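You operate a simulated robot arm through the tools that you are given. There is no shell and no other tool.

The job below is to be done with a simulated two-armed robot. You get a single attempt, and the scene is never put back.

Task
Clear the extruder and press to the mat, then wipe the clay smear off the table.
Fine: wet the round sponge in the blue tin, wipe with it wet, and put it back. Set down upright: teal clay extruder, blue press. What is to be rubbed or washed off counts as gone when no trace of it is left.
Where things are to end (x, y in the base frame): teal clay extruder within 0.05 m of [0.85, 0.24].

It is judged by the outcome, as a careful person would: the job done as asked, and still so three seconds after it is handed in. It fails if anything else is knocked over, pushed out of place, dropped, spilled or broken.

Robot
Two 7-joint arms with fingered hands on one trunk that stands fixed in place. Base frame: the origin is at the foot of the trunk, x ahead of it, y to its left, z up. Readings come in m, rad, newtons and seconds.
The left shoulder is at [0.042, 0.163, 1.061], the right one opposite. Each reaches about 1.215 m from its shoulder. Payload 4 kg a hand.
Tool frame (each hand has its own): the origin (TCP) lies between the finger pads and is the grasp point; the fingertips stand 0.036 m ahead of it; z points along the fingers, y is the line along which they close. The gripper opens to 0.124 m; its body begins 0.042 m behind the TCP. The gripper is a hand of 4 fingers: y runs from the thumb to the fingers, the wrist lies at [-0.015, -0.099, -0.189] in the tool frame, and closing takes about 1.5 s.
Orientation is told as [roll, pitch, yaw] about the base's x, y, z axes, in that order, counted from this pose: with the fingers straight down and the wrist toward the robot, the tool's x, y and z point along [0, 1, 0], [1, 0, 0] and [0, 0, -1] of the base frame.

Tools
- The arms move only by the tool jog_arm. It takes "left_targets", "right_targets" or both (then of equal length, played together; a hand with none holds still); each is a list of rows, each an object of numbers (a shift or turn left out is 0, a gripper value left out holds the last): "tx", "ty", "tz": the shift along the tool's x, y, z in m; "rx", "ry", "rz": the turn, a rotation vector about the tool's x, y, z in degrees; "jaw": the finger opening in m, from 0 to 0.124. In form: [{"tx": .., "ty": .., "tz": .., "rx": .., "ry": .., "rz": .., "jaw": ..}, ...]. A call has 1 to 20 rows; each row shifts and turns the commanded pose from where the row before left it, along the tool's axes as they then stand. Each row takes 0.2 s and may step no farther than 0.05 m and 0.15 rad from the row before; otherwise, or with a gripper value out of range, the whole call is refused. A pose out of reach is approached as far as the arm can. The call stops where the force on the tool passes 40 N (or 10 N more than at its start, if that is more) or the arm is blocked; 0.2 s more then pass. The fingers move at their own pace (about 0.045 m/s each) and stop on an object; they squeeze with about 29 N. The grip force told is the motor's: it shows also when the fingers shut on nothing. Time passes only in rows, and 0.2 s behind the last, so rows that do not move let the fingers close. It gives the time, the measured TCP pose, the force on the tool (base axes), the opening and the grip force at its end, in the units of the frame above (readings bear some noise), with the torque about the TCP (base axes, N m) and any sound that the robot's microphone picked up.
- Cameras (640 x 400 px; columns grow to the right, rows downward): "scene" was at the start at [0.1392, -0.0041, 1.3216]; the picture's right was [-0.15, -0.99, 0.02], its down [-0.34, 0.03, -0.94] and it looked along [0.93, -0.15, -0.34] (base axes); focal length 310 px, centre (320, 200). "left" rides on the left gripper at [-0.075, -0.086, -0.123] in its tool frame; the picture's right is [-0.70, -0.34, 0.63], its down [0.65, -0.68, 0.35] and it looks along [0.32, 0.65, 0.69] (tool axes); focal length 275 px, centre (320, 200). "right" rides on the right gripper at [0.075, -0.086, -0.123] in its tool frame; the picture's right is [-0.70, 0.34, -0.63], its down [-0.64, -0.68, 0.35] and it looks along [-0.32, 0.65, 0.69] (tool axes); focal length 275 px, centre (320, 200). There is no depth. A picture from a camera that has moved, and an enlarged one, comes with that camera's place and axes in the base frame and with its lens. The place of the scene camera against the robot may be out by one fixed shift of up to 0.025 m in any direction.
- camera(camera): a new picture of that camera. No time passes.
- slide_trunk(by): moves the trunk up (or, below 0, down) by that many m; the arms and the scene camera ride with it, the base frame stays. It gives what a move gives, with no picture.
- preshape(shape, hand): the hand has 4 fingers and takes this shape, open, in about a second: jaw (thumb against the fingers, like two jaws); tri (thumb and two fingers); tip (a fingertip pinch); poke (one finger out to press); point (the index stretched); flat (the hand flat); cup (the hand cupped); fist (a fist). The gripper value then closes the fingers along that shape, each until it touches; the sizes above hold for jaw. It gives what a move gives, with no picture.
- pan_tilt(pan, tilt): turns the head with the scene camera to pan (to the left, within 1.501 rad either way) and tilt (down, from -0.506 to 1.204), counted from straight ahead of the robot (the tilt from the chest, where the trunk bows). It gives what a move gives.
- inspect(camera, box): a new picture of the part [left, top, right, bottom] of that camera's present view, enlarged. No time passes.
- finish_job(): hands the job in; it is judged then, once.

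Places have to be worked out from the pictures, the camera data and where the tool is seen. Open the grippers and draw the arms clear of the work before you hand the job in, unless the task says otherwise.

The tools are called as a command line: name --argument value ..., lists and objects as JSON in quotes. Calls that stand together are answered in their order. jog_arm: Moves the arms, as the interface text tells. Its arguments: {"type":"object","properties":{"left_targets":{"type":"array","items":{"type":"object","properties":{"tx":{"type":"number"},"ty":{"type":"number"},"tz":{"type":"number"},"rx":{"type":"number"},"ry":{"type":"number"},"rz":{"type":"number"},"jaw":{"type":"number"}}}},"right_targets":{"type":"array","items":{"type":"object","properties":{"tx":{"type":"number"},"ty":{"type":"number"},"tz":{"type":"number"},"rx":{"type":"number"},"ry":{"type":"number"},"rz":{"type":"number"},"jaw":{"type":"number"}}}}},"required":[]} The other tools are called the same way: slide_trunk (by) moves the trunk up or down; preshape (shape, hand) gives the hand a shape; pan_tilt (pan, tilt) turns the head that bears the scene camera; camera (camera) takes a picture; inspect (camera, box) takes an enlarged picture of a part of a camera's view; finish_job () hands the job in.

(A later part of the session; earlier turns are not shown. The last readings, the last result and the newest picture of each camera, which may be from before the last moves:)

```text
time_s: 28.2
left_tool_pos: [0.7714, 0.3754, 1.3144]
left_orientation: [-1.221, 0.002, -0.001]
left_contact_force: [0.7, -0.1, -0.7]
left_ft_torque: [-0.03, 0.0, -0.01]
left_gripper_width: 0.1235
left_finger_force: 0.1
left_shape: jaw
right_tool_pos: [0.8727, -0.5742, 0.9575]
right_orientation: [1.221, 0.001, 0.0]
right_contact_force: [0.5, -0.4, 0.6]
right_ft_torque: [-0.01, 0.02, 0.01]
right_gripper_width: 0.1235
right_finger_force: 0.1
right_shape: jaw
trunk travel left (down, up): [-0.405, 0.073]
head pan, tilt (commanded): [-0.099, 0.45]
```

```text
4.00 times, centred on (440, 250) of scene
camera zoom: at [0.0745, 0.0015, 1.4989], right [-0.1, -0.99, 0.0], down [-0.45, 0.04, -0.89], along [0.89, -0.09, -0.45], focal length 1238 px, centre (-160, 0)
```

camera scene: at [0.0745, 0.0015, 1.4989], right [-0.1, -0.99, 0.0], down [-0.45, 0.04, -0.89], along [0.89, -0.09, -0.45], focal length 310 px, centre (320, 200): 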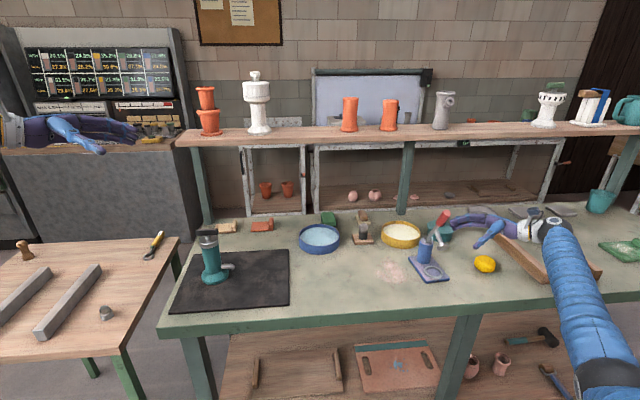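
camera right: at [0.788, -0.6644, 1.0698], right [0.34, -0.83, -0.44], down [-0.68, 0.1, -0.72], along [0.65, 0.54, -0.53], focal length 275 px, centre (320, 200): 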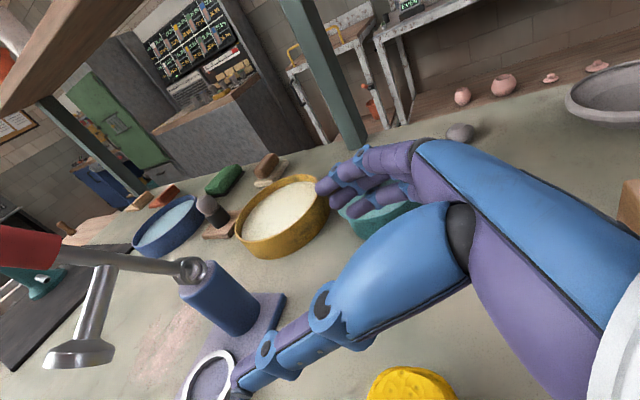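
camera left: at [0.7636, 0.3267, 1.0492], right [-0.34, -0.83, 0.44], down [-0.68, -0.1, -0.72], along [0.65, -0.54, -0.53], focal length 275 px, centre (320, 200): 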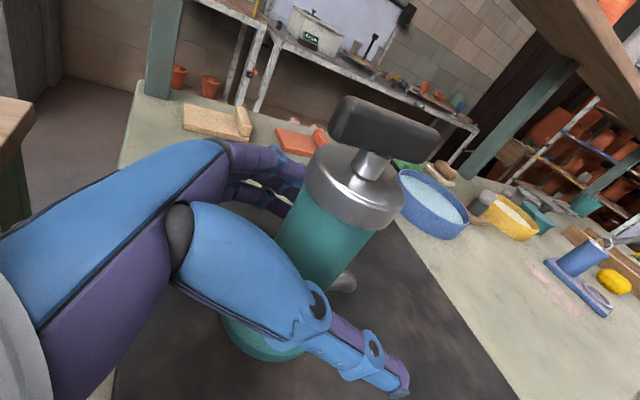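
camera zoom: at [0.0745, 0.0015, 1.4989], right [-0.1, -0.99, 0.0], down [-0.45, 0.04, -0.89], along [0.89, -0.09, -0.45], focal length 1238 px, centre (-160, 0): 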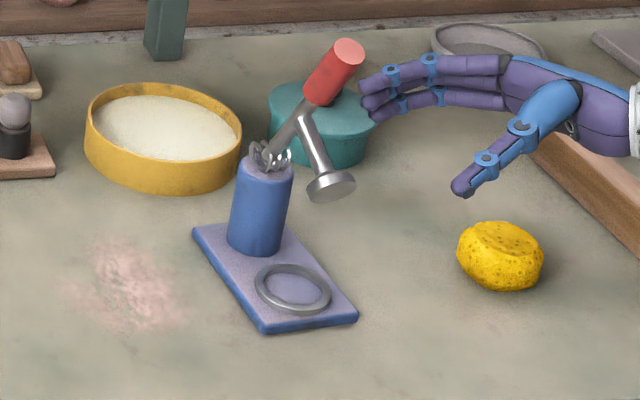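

The tin's near edge is at x ≈ 0.955 with its rim at z ≈ 0.873, which leaves 5 cm behind the column. I narrow the jaw to 0.085 m first so the rear fingers stay clear of it.

jog_arm --right_targets '[{"jaw": 0.085}, {"jaw": 0.085}, {"jaw": 0.085}, {"jaw": 0.085}]'

inspect --camera "right" --box '[140, 140, 420, 340]'

inspect --camera "scene" --box '[360, 200, 520, 300]'

```text
time_s: 29.2
left_tool_pos: [0.7704, 0.3746, 1.3154]
left_orientation: [-1.221, -0.001, -0.001]
left_contact_force: [0.1, -0.4, 0.8]
left_ft_torque: [0.01, 0.04, -0.01]
left_gripper_width: 0.1239
left_finger_force: 0.1
left_shape: jaw
right_tool_pos: [0.8723, -0.5743, 0.9589]
right_orientation: [1.223, 0.0, 0.0]
right_contact_force: [-0.1, -0.7, -0.2]
right_ft_torque: [-0.03, -0.02, -0.01]
right_gripper_width: 0.0854
right_finger_force: 0.0
right_shape: jaw
trunk travel left (down, up): [-0.405, 0.073]
head pan, tilt (commanded): [-0.099, 0.45]
```

```text
2.00 times, centred on (280, 240) of right
camera zoom: at [0.7877, -0.6638, 1.0706], right [0.34, -0.83, -0.44], down [-0.68, 0.1, -0.72], along [0.65, 0.54, -0.53], focal length 551 px, centre (400, 120)
```

zoom: 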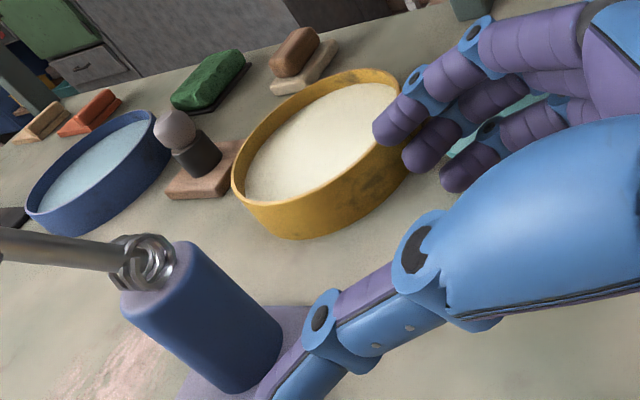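

```text
4.00 times, centred on (440, 250) of scene
camera zoom: at [0.0736, 0.0014, 1.499], right [-0.1, -0.99, 0.0], down [-0.45, 0.04, -0.89], along [0.89, -0.09, -0.45], focal length 1238 px, centre (-160, 0)
```

zoom: 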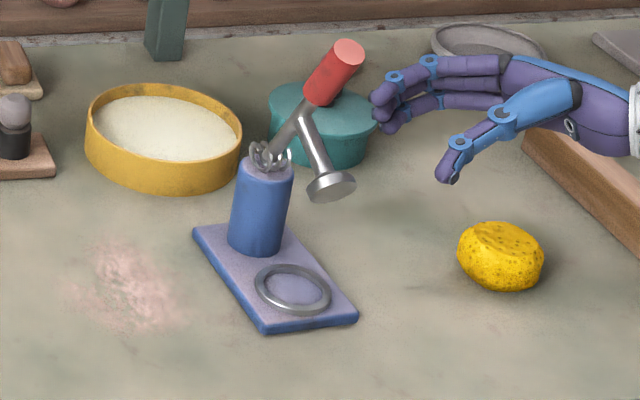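

The column now reads about (0.870, -0.418) in the hand camera, and the plate corners match between views. I advance most of the way, 0.125 m, and check alignment again.

jog_arm --right_targets '[{"tx": 0.0007, "ty": -0.0004, "tz": 0.025}, {"tx": 0.0007, "ty": -0.0004, "tz": 0.025}, {"tx": 0.0007, "ty": -0.0004, "tz": 0.025}, {"tx": 0.0007, "ty": -0.0004, "tz": 0.025}, {"tx": 0.0007, "ty": -0.0004, "tz": 0.025}]'

camera --camera "right"

inspect --camera "scene" --box '[360, 200, 520, 300]'

```text
time_s: 30.4
left_tool_pos: [0.7687, 0.3755, 1.3153]
left_orientation: [-1.221, -0.001, -0.002]
left_contact_force: [1.1, -0.2, 0.2]
left_ft_torque: [-0.02, 0.0, 0.02]
left_gripper_width: 0.1239
left_finger_force: 0.1
left_shape: jaw
right_tool_pos: [0.8735, -0.4547, 0.9196]
right_orientation: [1.222, 0.002, 0.0]
right_contact_force: [-0.8, 0.6, -0.1]
right_ft_torque: [0.03, -0.03, -0.02]
right_gripper_width: 0.0852
right_finger_force: 0.0
right_shape: jaw
trunk travel left (down, up): [-0.405, 0.073]
head pan, tilt (commanded): [-0.099, 0.45]
```

```text
taken
camera right: at [0.7873, -0.5448, 1.0322], right [0.34, -0.83, -0.44], down [-0.68, 0.1, -0.72], along [0.65, 0.54, -0.53], focal length 275 px, centre (320, 200)
```

right: 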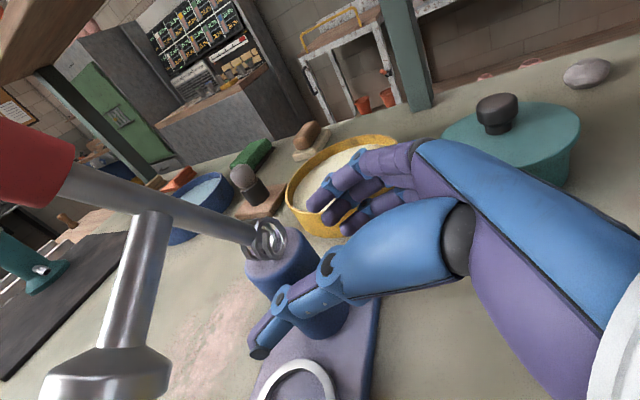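

```text
4.00 times, centred on (440, 250) of scene
camera zoom: at [0.0738, 0.0018, 1.499], right [-0.1, -0.99, 0.0], down [-0.45, 0.04, -0.89], along [0.89, -0.09, -0.45], focal length 1238 px, centre (-160, 0)
```

zoom: 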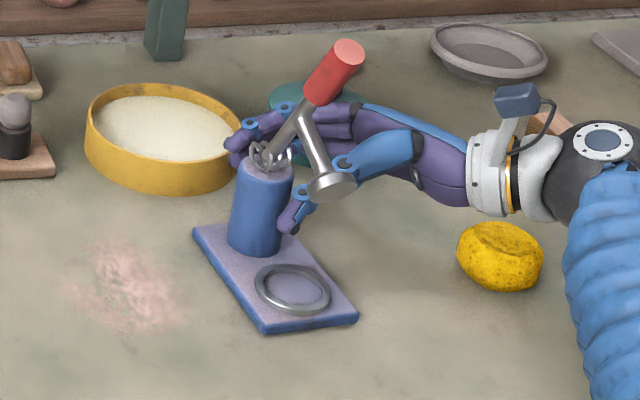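

The jaw straddles the column with clearance all round, including to the foot, handle and tin. I go in the last 3.5 cm.

jog_arm --right_targets '[{"ty": -0.001, "tz": 0.012}, {"ty": -0.001, "tz": 0.012}, {"ty": -0.001, "tz": 0.011}]'

camera --camera "right"

inspect --camera "scene" --box '[380, 200, 480, 280]'

```text
time_s: 31.2
left_tool_pos: [0.7689, 0.3756, 1.3158]
left_orientation: [-1.222, 0.001, -0.002]
left_contact_force: [-0.2, -0.6, 0.4]
left_ft_torque: [0.0, 0.0, 0.0]
left_gripper_width: 0.124
left_finger_force: 0.0
left_shape: jaw
right_tool_pos: [0.8697, -0.4218, 0.9075]
right_orientation: [1.222, -0.001, 0.001]
right_contact_force: [-1.9, -1.5, -0.6]
right_ft_torque: [0.0, -0.01, 0.03]
right_gripper_width: 0.0853
right_finger_force: 0.0
right_shape: jaw
trunk travel left (down, up): [-0.405, 0.073]
head pan, tilt (commanded): [-0.099, 0.45]
```

```text
taken
camera right: at [0.785, -0.5123, 1.02], right [0.34, -0.83, -0.44], down [-0.68, 0.1, -0.72], along [0.65, 0.54, -0.53], focal length 275 px, centre (320, 200)
```

right: 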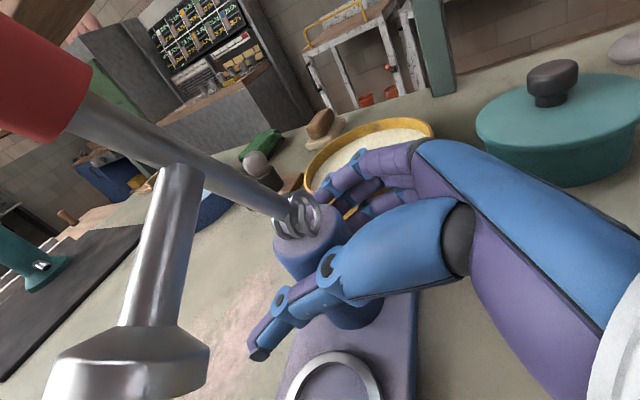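

```text
5.00 times, centred on (430, 240) of scene
camera zoom: at [0.0735, 0.0017, 1.499], right [-0.1, -0.99, 0.0], down [-0.45, 0.04, -0.89], along [0.89, -0.09, -0.45], focal length 1547 px, centre (-230, 0)
```

zoom: 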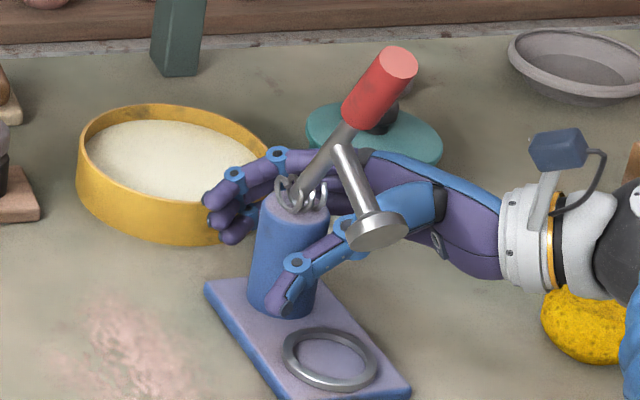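

The thumb is in front and the fingers behind the column, under the lever pivot. I close the grip.

jog_arm --right_targets '[{"jaw": 0.03}, {"jaw": 0.03}, {"jaw": 0.03}, {"jaw": 0.03}, {"jaw": 0.03}, {"jaw": 0.03}]'

camera --camera "right"

inspect --camera "scene" --box '[380, 200, 480, 280]'

```text
time_s: 32.6
left_tool_pos: [0.7696, 0.3771, 1.315]
left_orientation: [-1.223, 0.0, 0.001]
left_contact_force: [0.4, 0.0, -0.7]
left_ft_torque: [0.02, 0.01, -0.01]
left_gripper_width: 0.1239
left_finger_force: 0.0
left_shape: jaw
right_tool_pos: [0.8701, -0.4219, 0.9075]
right_orientation: [1.222, 0.0, 0.001]
right_contact_force: [-0.6, 0.4, -0.7]
right_ft_torque: [0.08, -0.14, -0.04]
right_gripper_width: 0.0318
right_finger_force: 28.9
right_shape: jaw
trunk travel left (down, up): [-0.405, 0.073]
head pan, tilt (commanded): [-0.099, 0.45]
```

```text
taken
camera right: at [0.785, -0.5126, 1.0197], right [0.34, -0.83, -0.44], down [-0.68, 0.1, -0.72], along [0.65, 0.54, -0.53], focal length 275 px, centre (320, 200)
```

right: 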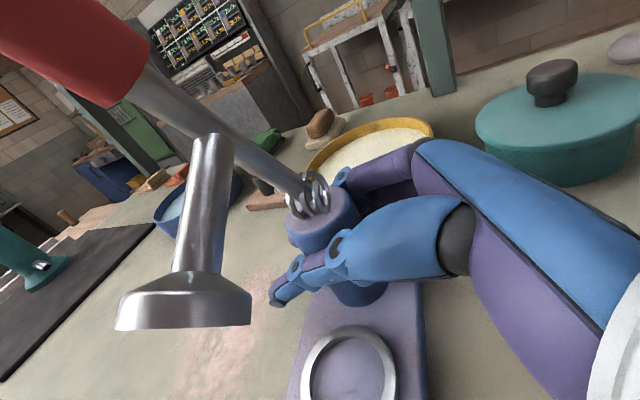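

```text
5.00 times, centred on (430, 240) of scene
camera zoom: at [0.0735, 0.0015, 1.499], right [-0.1, -0.99, 0.0], down [-0.45, 0.04, -0.89], along [0.89, -0.09, -0.45], focal length 1547 px, centre (-230, 0)
```

zoom: 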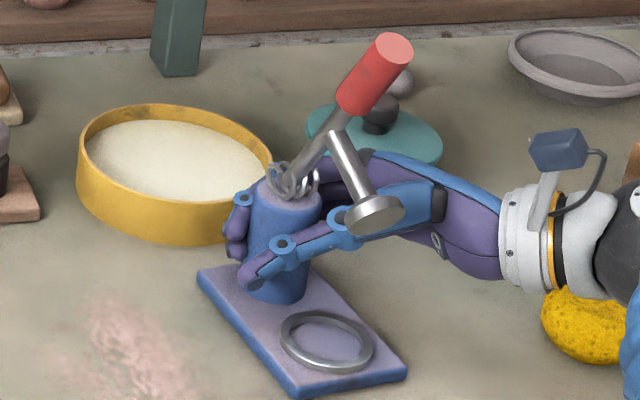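

The grip holds at 29 N with the plate still flat on the table. I lift 4 cm straight up and check for slip or tilt.

jog_arm --right_targets '[{"tx": 0.0094, "tz": -0.0034}, {"tx": 0.0094, "tz": -0.0034}, {"tx": 0.0094, "tz": -0.0034}, {"tx": 0.0094, "tz": -0.0034}, {}]'

camera --camera "right"

inspect --camera "scene" --box '[380, 200, 480, 280]'

```text
time_s: 33.8
left_tool_pos: [0.769, 0.3752, 1.3153]
left_orientation: [-1.221, 0.002, 0.0]
left_contact_force: [-0.9, -0.3, -0.5]
left_ft_torque: [0.03, -0.02, -0.02]
left_gripper_width: 0.1238
left_finger_force: 0.1
left_shape: jaw
right_tool_pos: [0.8708, -0.4232, 0.9475]
right_orientation: [1.222, 0.001, 0.0]
right_contact_force: [-0.8, -0.8, -5.2]
right_ft_torque: [0.03, -0.04, 0.0]
right_gripper_width: 0.0314
right_finger_force: 29.2
right_shape: jaw
trunk travel left (down, up): [-0.405, 0.073]
head pan, tilt (commanded): [-0.099, 0.45]
```

```text
taken
camera right: at [0.7851, -0.5132, 1.0597], right [0.34, -0.83, -0.44], down [-0.68, 0.1, -0.72], along [0.65, 0.54, -0.53], focal length 275 px, centre (320, 200)
```

right: 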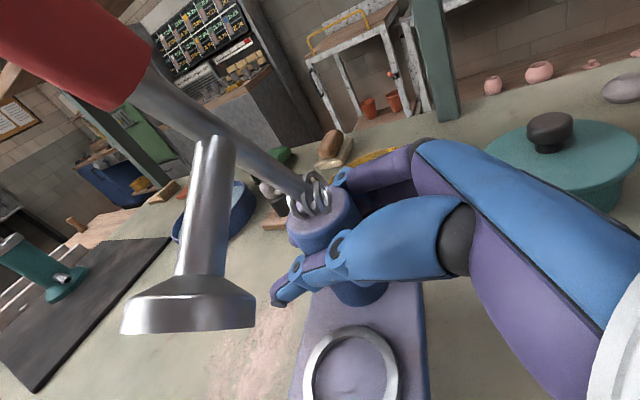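

```text
5.00 times, centred on (430, 240) of scene
camera zoom: at [0.0742, 0.0011, 1.4989], right [-0.1, -0.99, 0.0], down [-0.45, 0.04, -0.89], along [0.89, -0.09, -0.45], focal length 1547 px, centre (-230, 0)
```

zoom: 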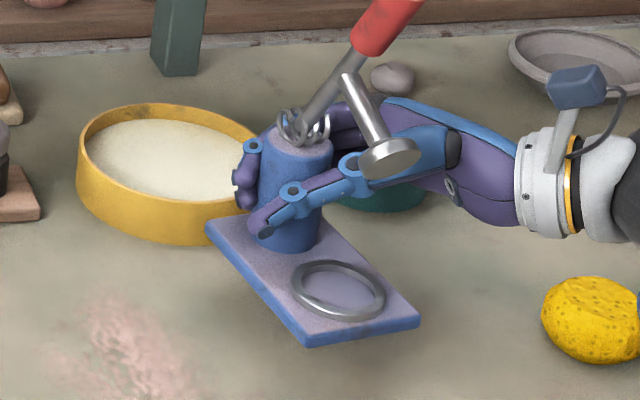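

The press came up level (about 5 N, almost no torque). I raise it 5 cm more and carry it left to above the mat at about (0.86, 0.085), keeping in front of the tins.

jog_arm --right_targets '[{"tx": 0.01175, "tz": -0.00428}, {"tx": 0.01175, "tz": -0.00428}, {"tx": 0.01175, "tz": -0.00428}, {"tx": 0.01175, "tz": -0.00428}, {"tx": 0.01241, "ty": -0.0008, "tz": 0.03412}, {"tx": 0.01241, "ty": -0.0008, "tz": 0.03412}, {"tx": 0.01241, "ty": -0.0008, "tz": 0.03412}, {"tx": 0.01241, "ty": -0.0008, "tz": 0.03412}, {"tx": 0.01241, "ty": -0.0008, "tz": 0.03412}, {"tx": 0.01241, "ty": -0.0008, "tz": 0.03412}, {"tx": 0.01241, "ty": -0.0008, "tz": 0.03412}, {"tx": 0.01241, "ty": -0.0008, "tz": 0.03412}, {"tx": 0.01241, "ty": -0.0008, "tz": 0.03412}, {"tx": 0.01241, "ty": -0.0008, "tz": 0.03412}, {"tx": 0.01241, "ty": -0.0008, "tz": 0.03412}, {"tx": 0.01241, "ty": -0.0008, "tz": 0.03412}, {"tx": 0.01241, "ty": -0.0008, "tz": 0.03412}, {"tx": 0.01241, "ty": -0.0008, "tz": 0.03412}, {}]'

camera --camera "right"

camera --camera "scene"

inspect --camera "scene" --box '[160, 200, 360, 325]'

```text
time_s: 37.8
left_tool_pos: [0.7692, 0.375, 1.3154]
left_orientation: [-1.222, 0.001, 0.0]
left_contact_force: [-0.5, -0.1, -0.1]
left_ft_torque: [0.0, -0.01, -0.01]
left_gripper_width: 0.1237
left_finger_force: 0.0
left_shape: jaw
right_tool_pos: [0.859, 0.084, 0.9969]
right_orientation: [1.223, 0.002, 0.001]
right_contact_force: [-0.2, -0.2, -4.5]
right_ft_torque: [0.03, -0.06, 0.06]
right_gripper_width: 0.0307
right_finger_force: 29.2
right_shape: jaw
trunk travel left (down, up): [-0.405, 0.073]
head pan, tilt (commanded): [-0.099, 0.45]
```

```text
taken
camera right: at [0.7743, -0.0052, 1.1086], right [0.34, -0.83, -0.44], down [-0.68, 0.11, -0.72], along [0.65, 0.54, -0.53], focal length 275 px, centre (320, 200)
```

right: 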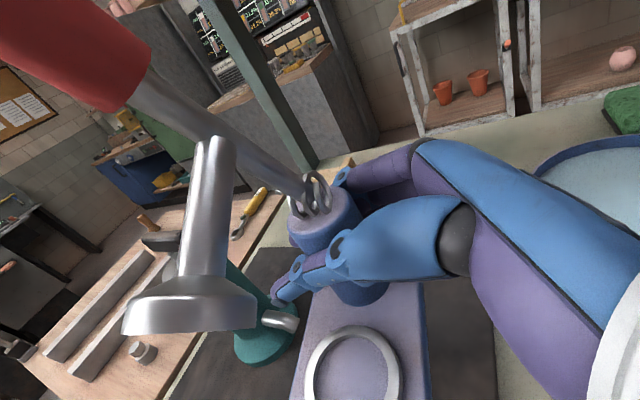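

```text
taken
camera scene: at [0.074, 0.0009, 1.499], right [-0.1, -0.99, 0.0], down [-0.45, 0.04, -0.89], along [0.89, -0.09, -0.45], focal length 310 px, centre (320, 200)
```

scene: 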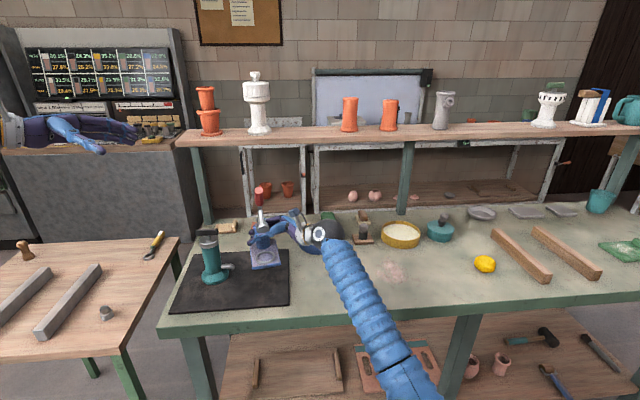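

```text
3.20 times, centred on (260, 262) of scene
camera zoom: at [0.074, 0.0009, 1.499], right [-0.1, -0.99, 0.0], down [-0.45, 0.04, -0.89], along [0.89, -0.09, -0.45], focal length 990 px, centre (512, 0)
```

zoom: 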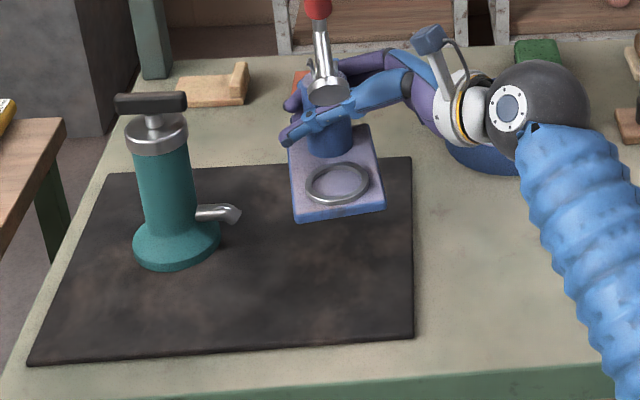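

The plate projects fully inside the mat and clear of the extruder's spout. I lower the press to about 1 cm above the mat.

jog_arm --right_targets '[{"tx": -0.01084, "tz": 0.00532}, {"tx": -0.01084, "tz": 0.00532}, {"tx": -0.01084, "tz": 0.00532}, {"tx": -0.01084, "tz": 0.00532}, {"tx": -0.01084, "tz": 0.00532}, {"tx": -0.01084, "tz": 0.00532}, {}]'

inspect --camera "scene" --box '[160, 200, 360, 325]'

```text
time_s: 39.4
left_tool_pos: [0.7696, 0.3763, 1.315]
left_orientation: [-1.222, -0.001, 0.0]
left_contact_force: [0.6, -0.2, -0.5]
left_ft_torque: [-0.04, 0.03, -0.01]
left_gripper_width: 0.1239
left_finger_force: 0.1
left_shape: jaw
right_tool_pos: [0.8591, 0.0942, 0.9263]
right_orientation: [1.222, -0.001, 0.0]
right_contact_force: [-1.2, 1.1, -5.7]
right_ft_torque: [0.04, -0.04, -0.02]
right_gripper_width: 0.0308
right_finger_force: 28.4
right_shape: jaw
trunk travel left (down, up): [-0.405, 0.073]
head pan, tilt (commanded): [-0.099, 0.45]
```

```text
3.20 times, centred on (260, 262) of scene
camera zoom: at [0.0739, 0.0017, 1.499], right [-0.1, -0.99, 0.0], down [-0.45, 0.04, -0.89], along [0.89, -0.09, -0.45], focal length 990 px, centre (512, 0)
```

zoom: 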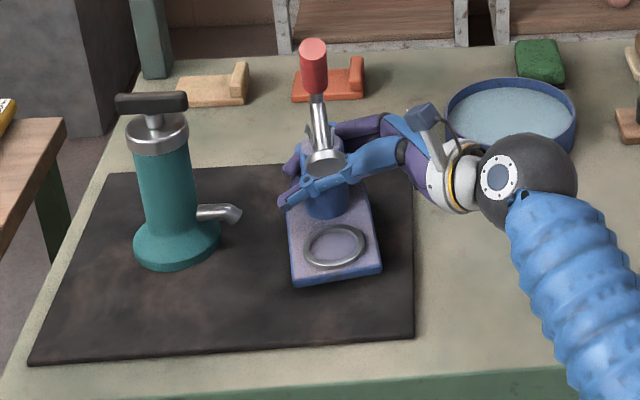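

The press is hovering about a centimetre above the mat (-5.7 N). I step down finely until the weight transfers.

jog_arm --right_targets '[{"tx": -0.00235, "tz": 0.00086}, {"tx": -0.00235, "tz": 0.00086}, {"tx": -0.00235, "tz": 0.00086}]'

```text
time_s: 40.2
left_tool_pos: [0.7696, 0.3754, 1.3141]
left_orientation: [-1.223, 0.001, 0.0]
left_contact_force: [0.4, -0.3, 0.0]
left_ft_torque: [0.01, 0.01, 0.0]
left_gripper_width: 0.1235
left_finger_force: 0.0
left_shape: jaw
right_tool_pos: [0.8593, 0.0927, 0.9187]
right_orientation: [1.222, 0.002, 0.001]
right_contact_force: [-0.9, -0.5, -4.1]
right_ft_torque: [0.03, -0.03, -0.01]
right_gripper_width: 0.0314
right_finger_force: 29.2
right_shape: jaw
trunk travel left (down, up): [-0.405, 0.073]
head pan, tilt (commanded): [-0.099, 0.45]
```

The reading is -4.1 N at z 0.919, so the press is still hanging. I continue in 1.5 mm steps.

jog_arm --right_targets '[{"tx": -0.00141, "tz": 0.00051}, {"tx": -0.00141, "tz": 0.00051}]'

```text
time_s: 40.8
left_tool_pos: [0.7696, 0.3762, 1.3155]
left_orientation: [-1.223, 0.0, 0.0]
left_contact_force: [0.4, -0.3, -0.7]
left_ft_torque: [0.03, -0.02, -0.01]
left_gripper_width: 0.1238
left_finger_force: 0.0
left_shape: jaw
right_tool_pos: [0.8587, 0.0923, 0.9169]
right_orientation: [1.222, 0.0, 0.0]
right_contact_force: [1.9, 0.6, -2.0]
right_ft_torque: [0.03, -0.03, 0.01]
right_gripper_width: 0.0306
right_finger_force: 28.5
right_shape: jaw
trunk travel left (down, up): [-0.405, 0.073]
head pan, tilt (commanded): [-0.099, 0.45]
```

The weight is starting to transfer (-2.0 N). I take another 1.5 mm step.

jog_arm --right_targets '[{"tx": -0.00141, "tz": 0.00051}]'

inspect --camera "scene" --box '[220, 200, 340, 300]'

```text
time_s: 41.2
left_tool_pos: [0.7688, 0.3757, 1.3156]
left_orientation: [-1.221, 0.001, -0.002]
left_contact_force: [-0.2, 0.6, 0.3]
left_ft_torque: [-0.01, 0.0, 0.02]
left_gripper_width: 0.1238
left_finger_force: 0.1
left_shape: jaw
right_tool_pos: [0.859, 0.0929, 0.9171]
right_orientation: [1.224, -0.002, -0.001]
right_contact_force: [2.8, -2.8, 6.0]
right_ft_torque: [0.11, -0.2, 0.01]
right_gripper_width: 0.0305
right_finger_force: 29.0
right_shape: jaw
trunk travel left (down, up): [-0.405, 0.073]
head pan, tilt (commanded): [-0.099, 0.45]
```

```text
4.00 times, centred on (280, 250) of scene
camera zoom: at [0.0733, 0.0014, 1.4991], right [-0.1, -0.99, 0.0], down [-0.45, 0.04, -0.89], along [0.89, -0.09, -0.45], focal length 1238 px, centre (480, 0)
```

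zoom: 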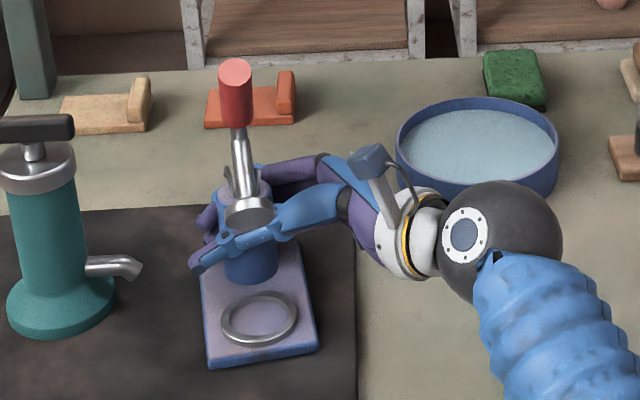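

The mat now carries the press (+6 N on the tool). I open the fingers to release it.

jog_arm --right_targets '[{"jaw": 0.04}, {"jaw": 0.05}, {"jaw": 0.07}, {"jaw": 0.095}, {"jaw": 0.095}, {"jaw": 0.095}, {"jaw": 0.095}]'

inspect --camera "scene" --box '[220, 200, 340, 300]'

camera --camera "right"

```text
time_s: 42.8
left_tool_pos: [0.769, 0.3753, 1.315]
left_orientation: [-1.22, -0.001, 0.0]
left_contact_force: [-0.7, -0.4, 0.1]
left_ft_torque: [-0.01, -0.04, -0.01]
left_gripper_width: 0.124
left_finger_force: 0.1
left_shape: jaw
right_tool_pos: [0.8571, 0.0933, 0.9151]
right_orientation: [1.221, -0.001, 0.002]
right_contact_force: [0.6, 0.4, 0.0]
right_ft_torque: [-0.01, 0.0, 0.0]
right_gripper_width: 0.0948
right_finger_force: 0.0
right_shape: jaw
trunk travel left (down, up): [-0.405, 0.073]
head pan, tilt (commanded): [-0.099, 0.45]
```

```text
4.00 times, centred on (280, 250) of scene
camera zoom: at [0.0736, 0.0017, 1.499], right [-0.1, -0.99, 0.0], down [-0.45, 0.04, -0.89], along [0.89, -0.09, -0.45], focal length 1238 px, centre (480, 0)
```

zoom: 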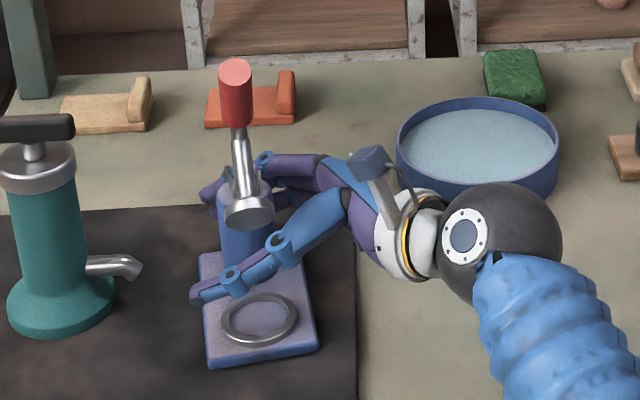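

```text
taken
camera right: at [0.7729, 0.0032, 1.026], right [0.34, -0.83, -0.44], down [-0.68, 0.1, -0.72], along [0.65, 0.54, -0.53], focal length 275 px, centre (320, 200)
```

right: 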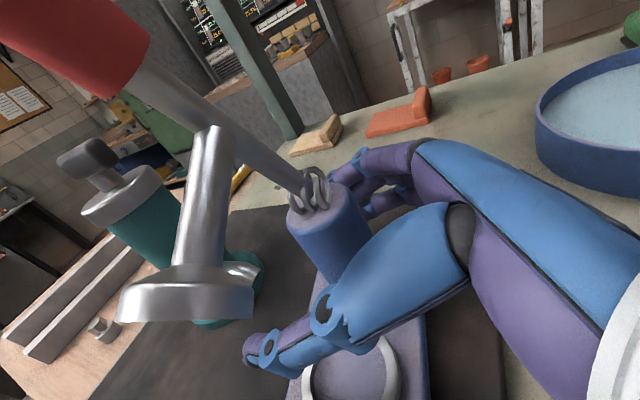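

The press stands free and upright on the mat. I back the right hand out along its fingers, then raise it.

jog_arm --right_targets '[{"tz": -0.02}, {"tz": -0.025}, {"tz": -0.025}, {"tz": -0.025}, {"tz": -0.025}, {"tz": -0.03}, {"tx": 0.03, "tz": -0.011}, {"tx": 0.03, "tz": -0.011}, {"tx": 0.03, "tz": -0.011}, {"tx": 0.03, "tz": -0.011}]'

camera --camera "scene"

inspect --camera "scene" --box '[160, 200, 360, 325]'

```text
time_s: 45.0
left_tool_pos: [0.7696, 0.3757, 1.3158]
left_orientation: [-1.222, 0.0, 0.0]
left_contact_force: [-0.5, 0.1, 0.4]
left_ft_torque: [0.02, 0.0, 0.0]
left_gripper_width: 0.1238
left_finger_force: 0.0
left_shape: jaw
right_tool_pos: [0.8572, -0.0474, 1.0946]
right_orientation: [1.222, 0.003, 0.0]
right_contact_force: [0.0, 0.4, -0.7]
right_ft_torque: [0.01, 0.0, 0.03]
right_gripper_width: 0.095
right_finger_force: 0.0
right_shape: jaw
trunk travel left (down, up): [-0.405, 0.073]
head pan, tilt (commanded): [-0.099, 0.45]
```

```text
taken
camera scene: at [0.0733, 0.0017, 1.4991], right [-0.1, -0.99, 0.0], down [-0.45, 0.04, -0.89], along [0.89, -0.09, -0.45], focal length 310 px, centre (320, 200)
```

scene: 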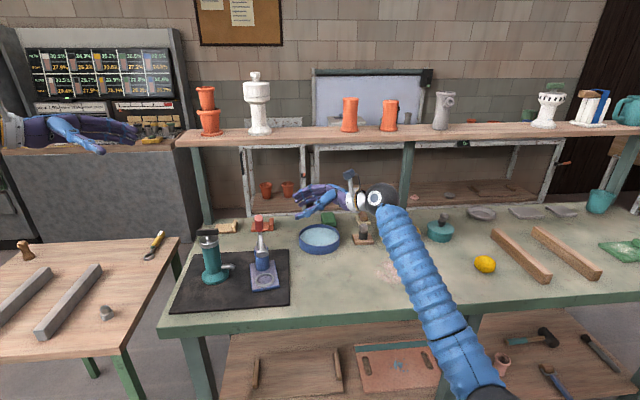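

```text
3.20 times, centred on (260, 262) of scene
camera zoom: at [0.0733, 0.0017, 1.4991], right [-0.1, -0.99, 0.0], down [-0.45, 0.04, -0.89], along [0.89, -0.09, -0.45], focal length 990 px, centre (512, 0)
```

zoom: 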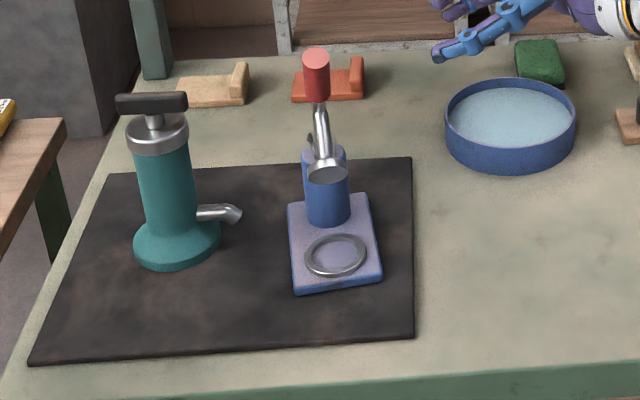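

Both tools stand upright on the mat. I now turn the right hand back to fingers-down and bring it high over the sponge near (0.826, -0.611).

jog_arm --right_targets '[{"ry": -7.8, "jaw": 0.11}, {"ry": -7.8}, {"ry": -7.8}, {"ry": -7.8}, {"ry": -7.8}, {"ry": -7.8}, {"ry": -7.8}, {"ry": -7.8}, {"ry": -7.6}, {"tx": -0.049, "ty": -0.003}, {"tx": -0.049, "ty": -0.003}, {"tx": -0.049, "ty": -0.003}, {"tx": -0.049, "ty": -0.003}, {"tx": -0.049, "ty": -0.003}, {"tx": -0.049, "ty": -0.003}, {"tx": -0.049, "ty": -0.003}, {"tx": -0.049, "ty": -0.003}, {"tx": -0.049, "ty": -0.003}, {"tx": -0.049, "ty": -0.003}, {"tx": -0.049, "ty": -0.003}]'

camera --camera "right"

camera --camera "scene"

```text
time_s: 49.2
left_tool_pos: [0.7686, 0.3758, 1.316]
left_orientation: [-1.222, -0.001, 0.0]
left_contact_force: [0.7, -0.5, -0.2]
left_ft_torque: [0.07, -0.01, -0.01]
left_gripper_width: 0.1237
left_finger_force: 0.1
left_shape: jaw
right_tool_pos: [0.8273, -0.5881, 1.0935]
right_orientation: [0.0, 0.003, 0.003]
right_contact_force: [-0.3, -0.1, 0.3]
right_ft_torque: [-0.02, 0.01, 0.01]
right_gripper_width: 0.1096
right_finger_force: 0.0
right_shape: jaw
trunk travel left (down, up): [-0.405, 0.073]
head pan, tilt (commanded): [-0.099, 0.45]
```

```text
taken
camera right: at [0.7412, -0.5138, 1.216], right [0.34, -0.7, 0.63], down [-0.68, -0.65, -0.35], along [0.65, -0.31, -0.69], focal length 275 px, centre (320, 200)
```

right: 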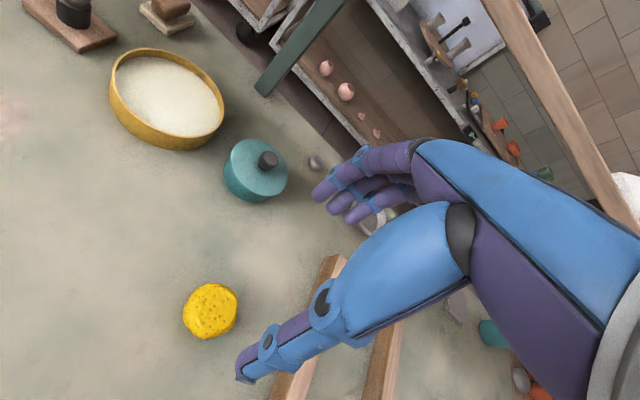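

```text
taken
camera scene: at [0.0731, 0.0005, 1.4991], right [-0.1, -1.0, 0.0], down [-0.45, 0.04, -0.89], along [0.89, -0.09, -0.45], focal length 310 px, centre (320, 200)
```

scene: 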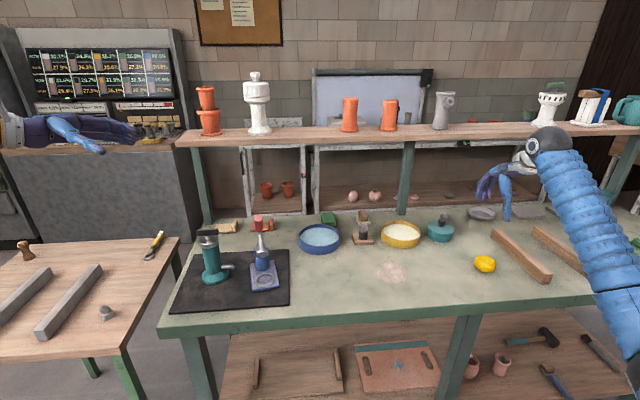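

The sponge shows at about (0.822, -0.611) and is 6.5 cm wide. I descend over it to TCP z ≈ 0.93 and check alignment.

jog_arm --right_targets '[{"tx": -0.0046, "ty": -0.0011, "tz": 0.032}, {"tx": -0.0046, "ty": -0.0011, "tz": 0.032}, {"tx": -0.0046, "ty": -0.0011, "tz": 0.032}, {"tx": -0.0046, "ty": -0.0011, "tz": 0.032}, {"tx": -0.0046, "ty": -0.0011, "tz": 0.032}]'

camera --camera "right"

inspect --camera "scene" --box '[420, 190, 580, 290]'

```text
time_s: 50.4
left_tool_pos: [0.7693, 0.3761, 1.316]
left_orientation: [-1.221, 0.001, 0.001]
left_contact_force: [-0.1, 0.5, -0.7]
left_ft_torque: [-0.04, 0.04, 0.0]
left_gripper_width: 0.124
left_finger_force: 0.1
left_shape: jaw
right_tool_pos: [0.8207, -0.6089, 0.9332]
right_orientation: [0.0, -0.001, -0.001]
right_contact_force: [-0.3, -0.4, 0.4]
right_ft_torque: [0.01, -0.01, -0.01]
right_gripper_width: 0.1101
right_finger_force: 0.0
right_shape: jaw
trunk travel left (down, up): [-0.405, 0.073]
head pan, tilt (commanded): [-0.099, 0.45]
```

```text
taken
camera right: at [0.7342, -0.5346, 1.0552], right [0.34, -0.7, 0.63], down [-0.68, -0.64, -0.35], along [0.65, -0.32, -0.69], focal length 275 px, centre (320, 200)
```

right: 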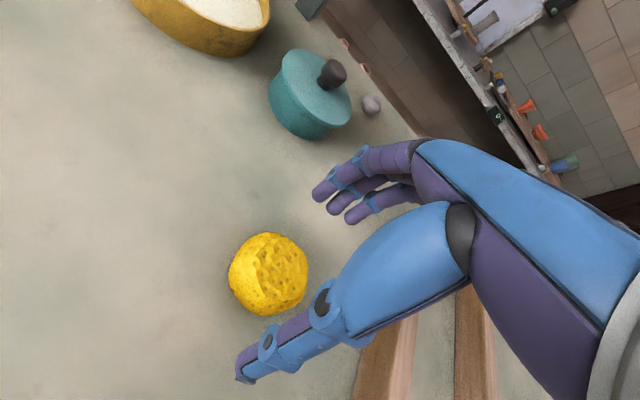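

```text
4.00 times, centred on (500, 240) of scene
camera zoom: at [0.0737, 0.0011, 1.499], right [-0.1, -0.99, 0.0], down [-0.45, 0.04, -0.89], along [0.89, -0.09, -0.45], focal length 1238 px, centre (-400, 40)
```

zoom: 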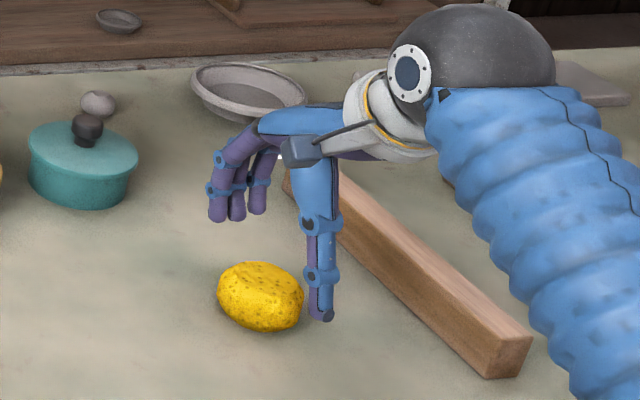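

Alignment is within a few millimetres. I descend so the fingertips straddle the sponge about 1 cm above the table.

jog_arm --right_targets '[{"tx": -0.001, "ty": 0.0005, "tz": 0.0145}, {"tx": -0.001, "ty": 0.0005, "tz": 0.0145}, {"tx": -0.001, "ty": 0.0005, "tz": 0.0145}]'

camera --camera "right"

inspect --camera "scene" --box '[420, 190, 580, 290]'

```text
time_s: 51.2
left_tool_pos: [0.7701, 0.376, 1.3149]
left_orientation: [-1.222, 0.0, 0.0]
left_contact_force: [0.4, 0.1, -0.6]
left_ft_torque: [0.0, 0.02, 0.0]
left_gripper_width: 0.124
left_finger_force: 0.1
left_shape: jaw
right_tool_pos: [0.8202, -0.6128, 0.8901]
right_orientation: [0.0, 0.0, 0.0]
right_contact_force: [0.2, 0.4, -0.2]
right_ft_torque: [0.02, -0.01, 0.0]
right_gripper_width: 0.1097
right_finger_force: 0.1
right_shape: jaw
trunk travel left (down, up): [-0.405, 0.073]
head pan, tilt (commanded): [-0.099, 0.45]
```

```text
taken
camera right: at [0.7357, -0.5386, 1.0118], right [0.34, -0.7, 0.63], down [-0.68, -0.64, -0.35], along [0.65, -0.32, -0.69], focal length 275 px, centre (320, 200)
```

right: 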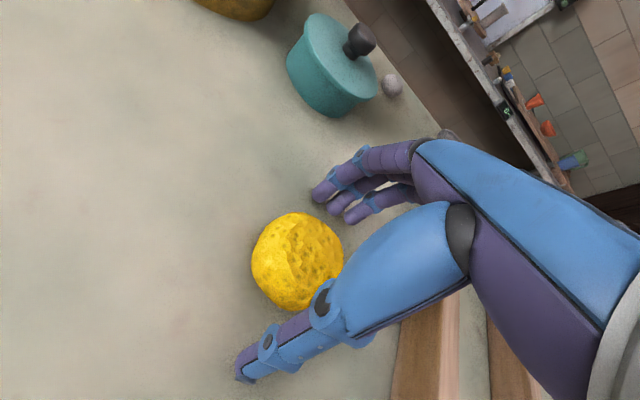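

```text
4.00 times, centred on (500, 240) of scene
camera zoom: at [0.0738, 0.0012, 1.499], right [-0.1, -0.99, 0.0], down [-0.45, 0.04, -0.89], along [0.89, -0.09, -0.45], focal length 1238 px, centre (-400, 40)
```

zoom: 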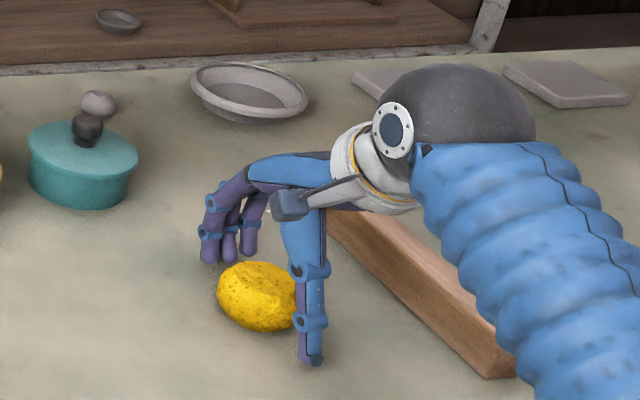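

The sponge is centred between the thumb and fingers. I close gently on it.

jog_arm --right_targets '[{"jaw": 0.05}, {"jaw": 0.05}, {"jaw": 0.05}, {"jaw": 0.05}, {"jaw": 0.05}, {"jaw": 0.05}]'

camera --camera "right"

inspect --camera "scene" --box '[420, 190, 580, 290]'

```text
time_s: 52.6
left_tool_pos: [0.7688, 0.3757, 1.3158]
left_orientation: [-1.221, 0.0, 0.0]
left_contact_force: [-0.4, -0.3, -0.2]
left_ft_torque: [-0.01, 0.02, 0.0]
left_gripper_width: 0.124
left_finger_force: 0.1
left_shape: jaw
right_tool_pos: [0.8209, -0.6136, 0.8916]
right_orientation: [0.001, 0.0, -0.001]
right_contact_force: [-3.0, -1.0, 5.0]
right_ft_torque: [0.06, -0.05, -0.01]
right_gripper_width: 0.0794
right_finger_force: 29.3
right_shape: jaw
trunk travel left (down, up): [-0.405, 0.073]
head pan, tilt (commanded): [-0.099, 0.45]
```

```text
taken
camera right: at [0.735, -0.5384, 1.0129], right [0.34, -0.7, 0.63], down [-0.68, -0.64, -0.35], along [0.65, -0.32, -0.69], focal length 275 px, centre (320, 200)
```

right: 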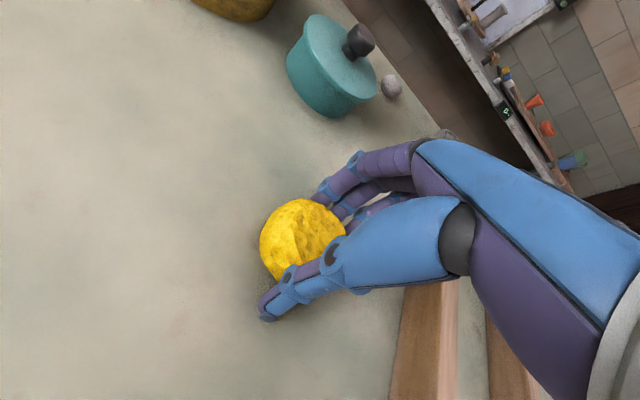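

```text
4.00 times, centred on (500, 240) of scene
camera zoom: at [0.0729, 0.0017, 1.4991], right [-0.1, -0.99, 0.0], down [-0.45, 0.04, -0.89], along [0.89, -0.09, -0.45], focal length 1238 px, centre (-400, 40)
```

zoom: 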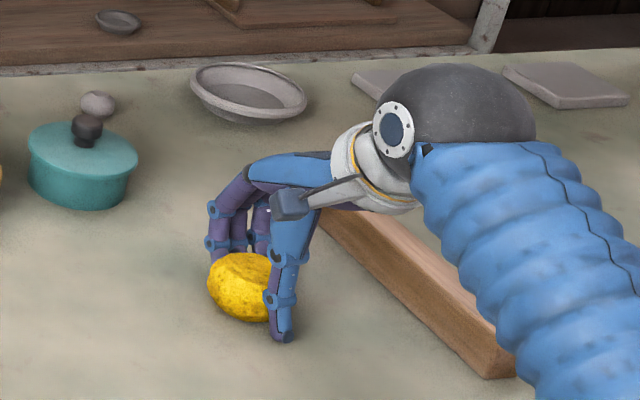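

The grip stopped at 0.079 m with 29 N, but the sponge shifted about 1 cm to the left in the hand. I'll look closer before lifting.

inspect --camera "right" --box '[220, 140, 420, 340]'

inspect --camera "scene" --box '[460, 230, 520, 280]'

```text
2.00 times, centred on (320, 240) of right
camera zoom: at [0.735, -0.5384, 1.0129], right [0.34, -0.7, 0.63], down [-0.68, -0.64, -0.35], along [0.65, -0.32, -0.69], focal length 551 px, centre (320, 120)
```

zoom: 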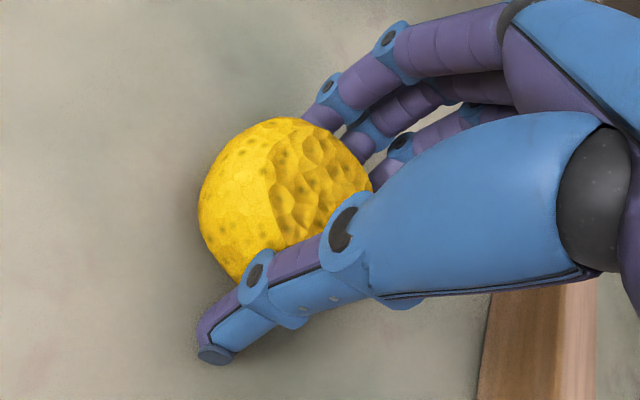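

```text
8.00 times, centred on (490, 255) of scene
camera zoom: at [0.0729, 0.0017, 1.4991], right [-0.1, -0.99, 0.0], down [-0.45, 0.04, -0.89], along [0.89, -0.09, -0.45], focal length 2476 px, centre (-1040, -240)
```

zoom: 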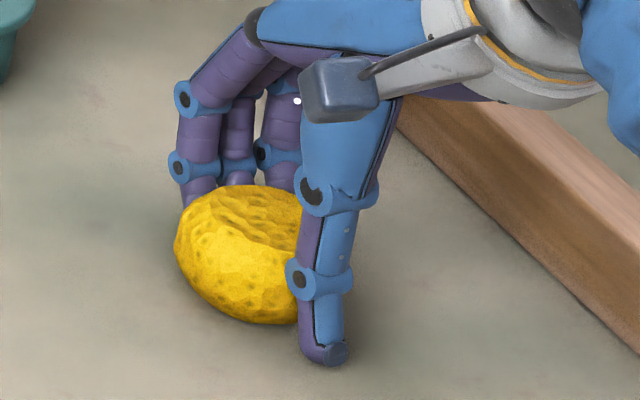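

The fingers flexed around the sponge and the thumb nudged it forward about 1 cm; the hold looks centred enough. I lift 1.5 cm slowly as a test.

jog_arm --right_targets '[{"tz": -0.005}, {"tz": -0.005}, {"tz": -0.005}, {}]'

inspect --camera "scene" --box '[460, 230, 520, 280]'

inspect --camera "right" --box '[220, 140, 420, 340]'

```text
time_s: 53.6
left_tool_pos: [0.7685, 0.3748, 1.3157]
left_orientation: [-1.221, 0.001, 0.0]
left_contact_force: [0.6, 0.0, 0.9]
left_ft_torque: [-0.02, -0.05, -0.01]
left_gripper_width: 0.1239
left_finger_force: 0.1
left_shape: jaw
right_tool_pos: [0.8206, -0.6135, 0.9053]
right_orientation: [-0.002, 0.0, -0.002]
right_contact_force: [-0.2, 0.6, 0.1]
right_ft_torque: [-0.02, -0.04, -0.03]
right_gripper_width: 0.0798
right_finger_force: 28.6
right_shape: jaw
trunk travel left (down, up): [-0.405, 0.073]
head pan, tilt (commanded): [-0.099, 0.45]
```

```text
8.00 times, centred on (490, 255) of scene
camera zoom: at [0.0735, 0.0014, 1.499], right [-0.1, -0.99, 0.0], down [-0.45, 0.04, -0.89], along [0.89, -0.09, -0.45], focal length 2476 px, centre (-1040, -240)
```

zoom: 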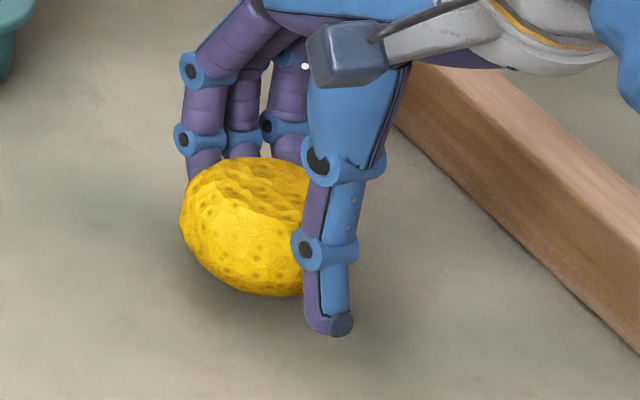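

```text
2.00 times, centred on (320, 240) of right
camera zoom: at [0.7356, -0.5378, 1.0265], right [0.34, -0.7, 0.63], down [-0.68, -0.64, -0.35], along [0.65, -0.32, -0.69], focal length 551 px, centre (320, 120)
```

zoom: 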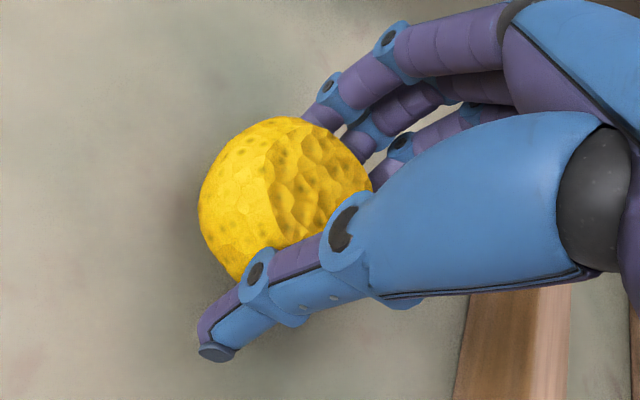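

The sponge is held firmly. I raise it to z ≈ 0.99, carry it left in front of the tins, then forward so it comes near the blue tin's centre.

jog_arm --right_targets '[{"tz": -0.042}, {"tz": -0.042}, {"tx": 0.0465}, {"tx": 0.0465}, {"tx": 0.0465}, {"tx": 0.0465}, {"tx": 0.0465}, {"tx": 0.0465}, {"tx": 0.0465}, {"tx": 0.0465}, {"tx": 0.0465}, {"tx": 0.0465}, {"tx": 0.0465}, {"ty": 0.03}, {"ty": 0.03}, {"ty": 0.03}, {"ty": 0.03}, {}]'

camera --camera "right"

camera --camera "scene"

inspect --camera "scene" --box '[270, 190, 390, 270]'

```text
time_s: 57.4
left_tool_pos: [0.7685, 0.3749, 1.3157]
left_orientation: [-1.221, 0.001, -0.001]
left_contact_force: [-0.5, -0.3, 0.8]
left_ft_torque: [0.01, 0.07, 0.01]
left_gripper_width: 0.1234
left_finger_force: 0.0
left_shape: jaw
right_tool_pos: [0.9433, -0.1009, 0.9888]
right_orientation: [-0.001, 0.001, 0.0]
right_contact_force: [-1.5, -0.7, 0.1]
right_ft_torque: [-0.02, 0.03, 0.0]
right_gripper_width: 0.0802
right_finger_force: 29.8
right_shape: jaw
trunk travel left (down, up): [-0.405, 0.073]
head pan, tilt (commanded): [-0.099, 0.45]
```

```text
taken
camera right: at [0.8576, -0.0262, 1.1103], right [0.34, -0.7, 0.63], down [-0.68, -0.64, -0.35], along [0.65, -0.32, -0.69], focal length 275 px, centre (320, 200)
```

right: 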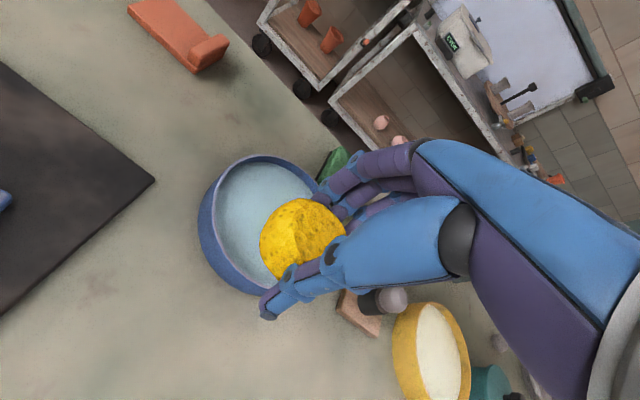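

```text
taken
camera scene: at [0.0732, 0.0014, 1.499], right [-0.1, -0.99, 0.0], down [-0.45, 0.04, -0.89], along [0.89, -0.09, -0.45], focal length 310 px, centre (320, 200)
```

scene: 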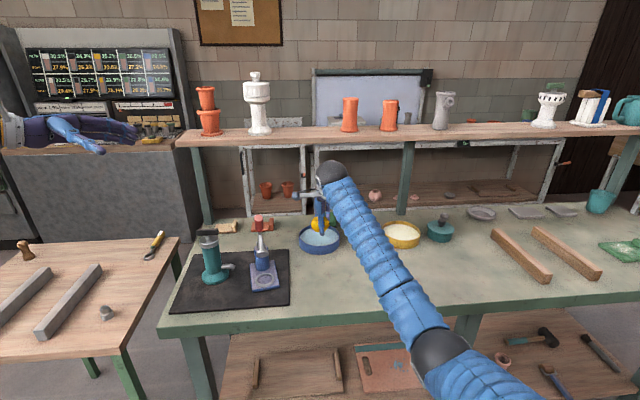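

```text
5.00 times, centred on (330, 230) of scene
camera zoom: at [0.0732, 0.0014, 1.499], right [-0.1, -0.99, 0.0], down [-0.45, 0.04, -0.89], along [0.89, -0.09, -0.45], focal length 1547 px, centre (270, 50)
```

zoom: 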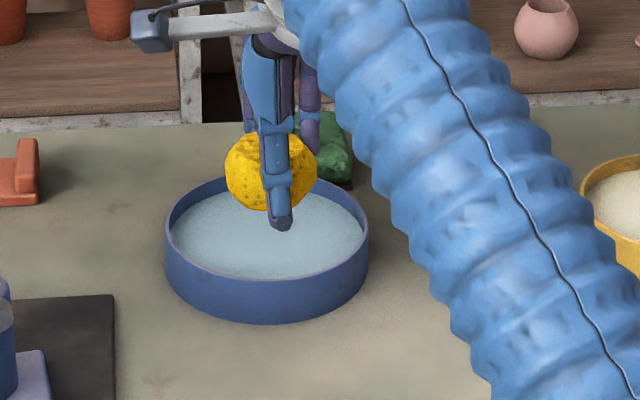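

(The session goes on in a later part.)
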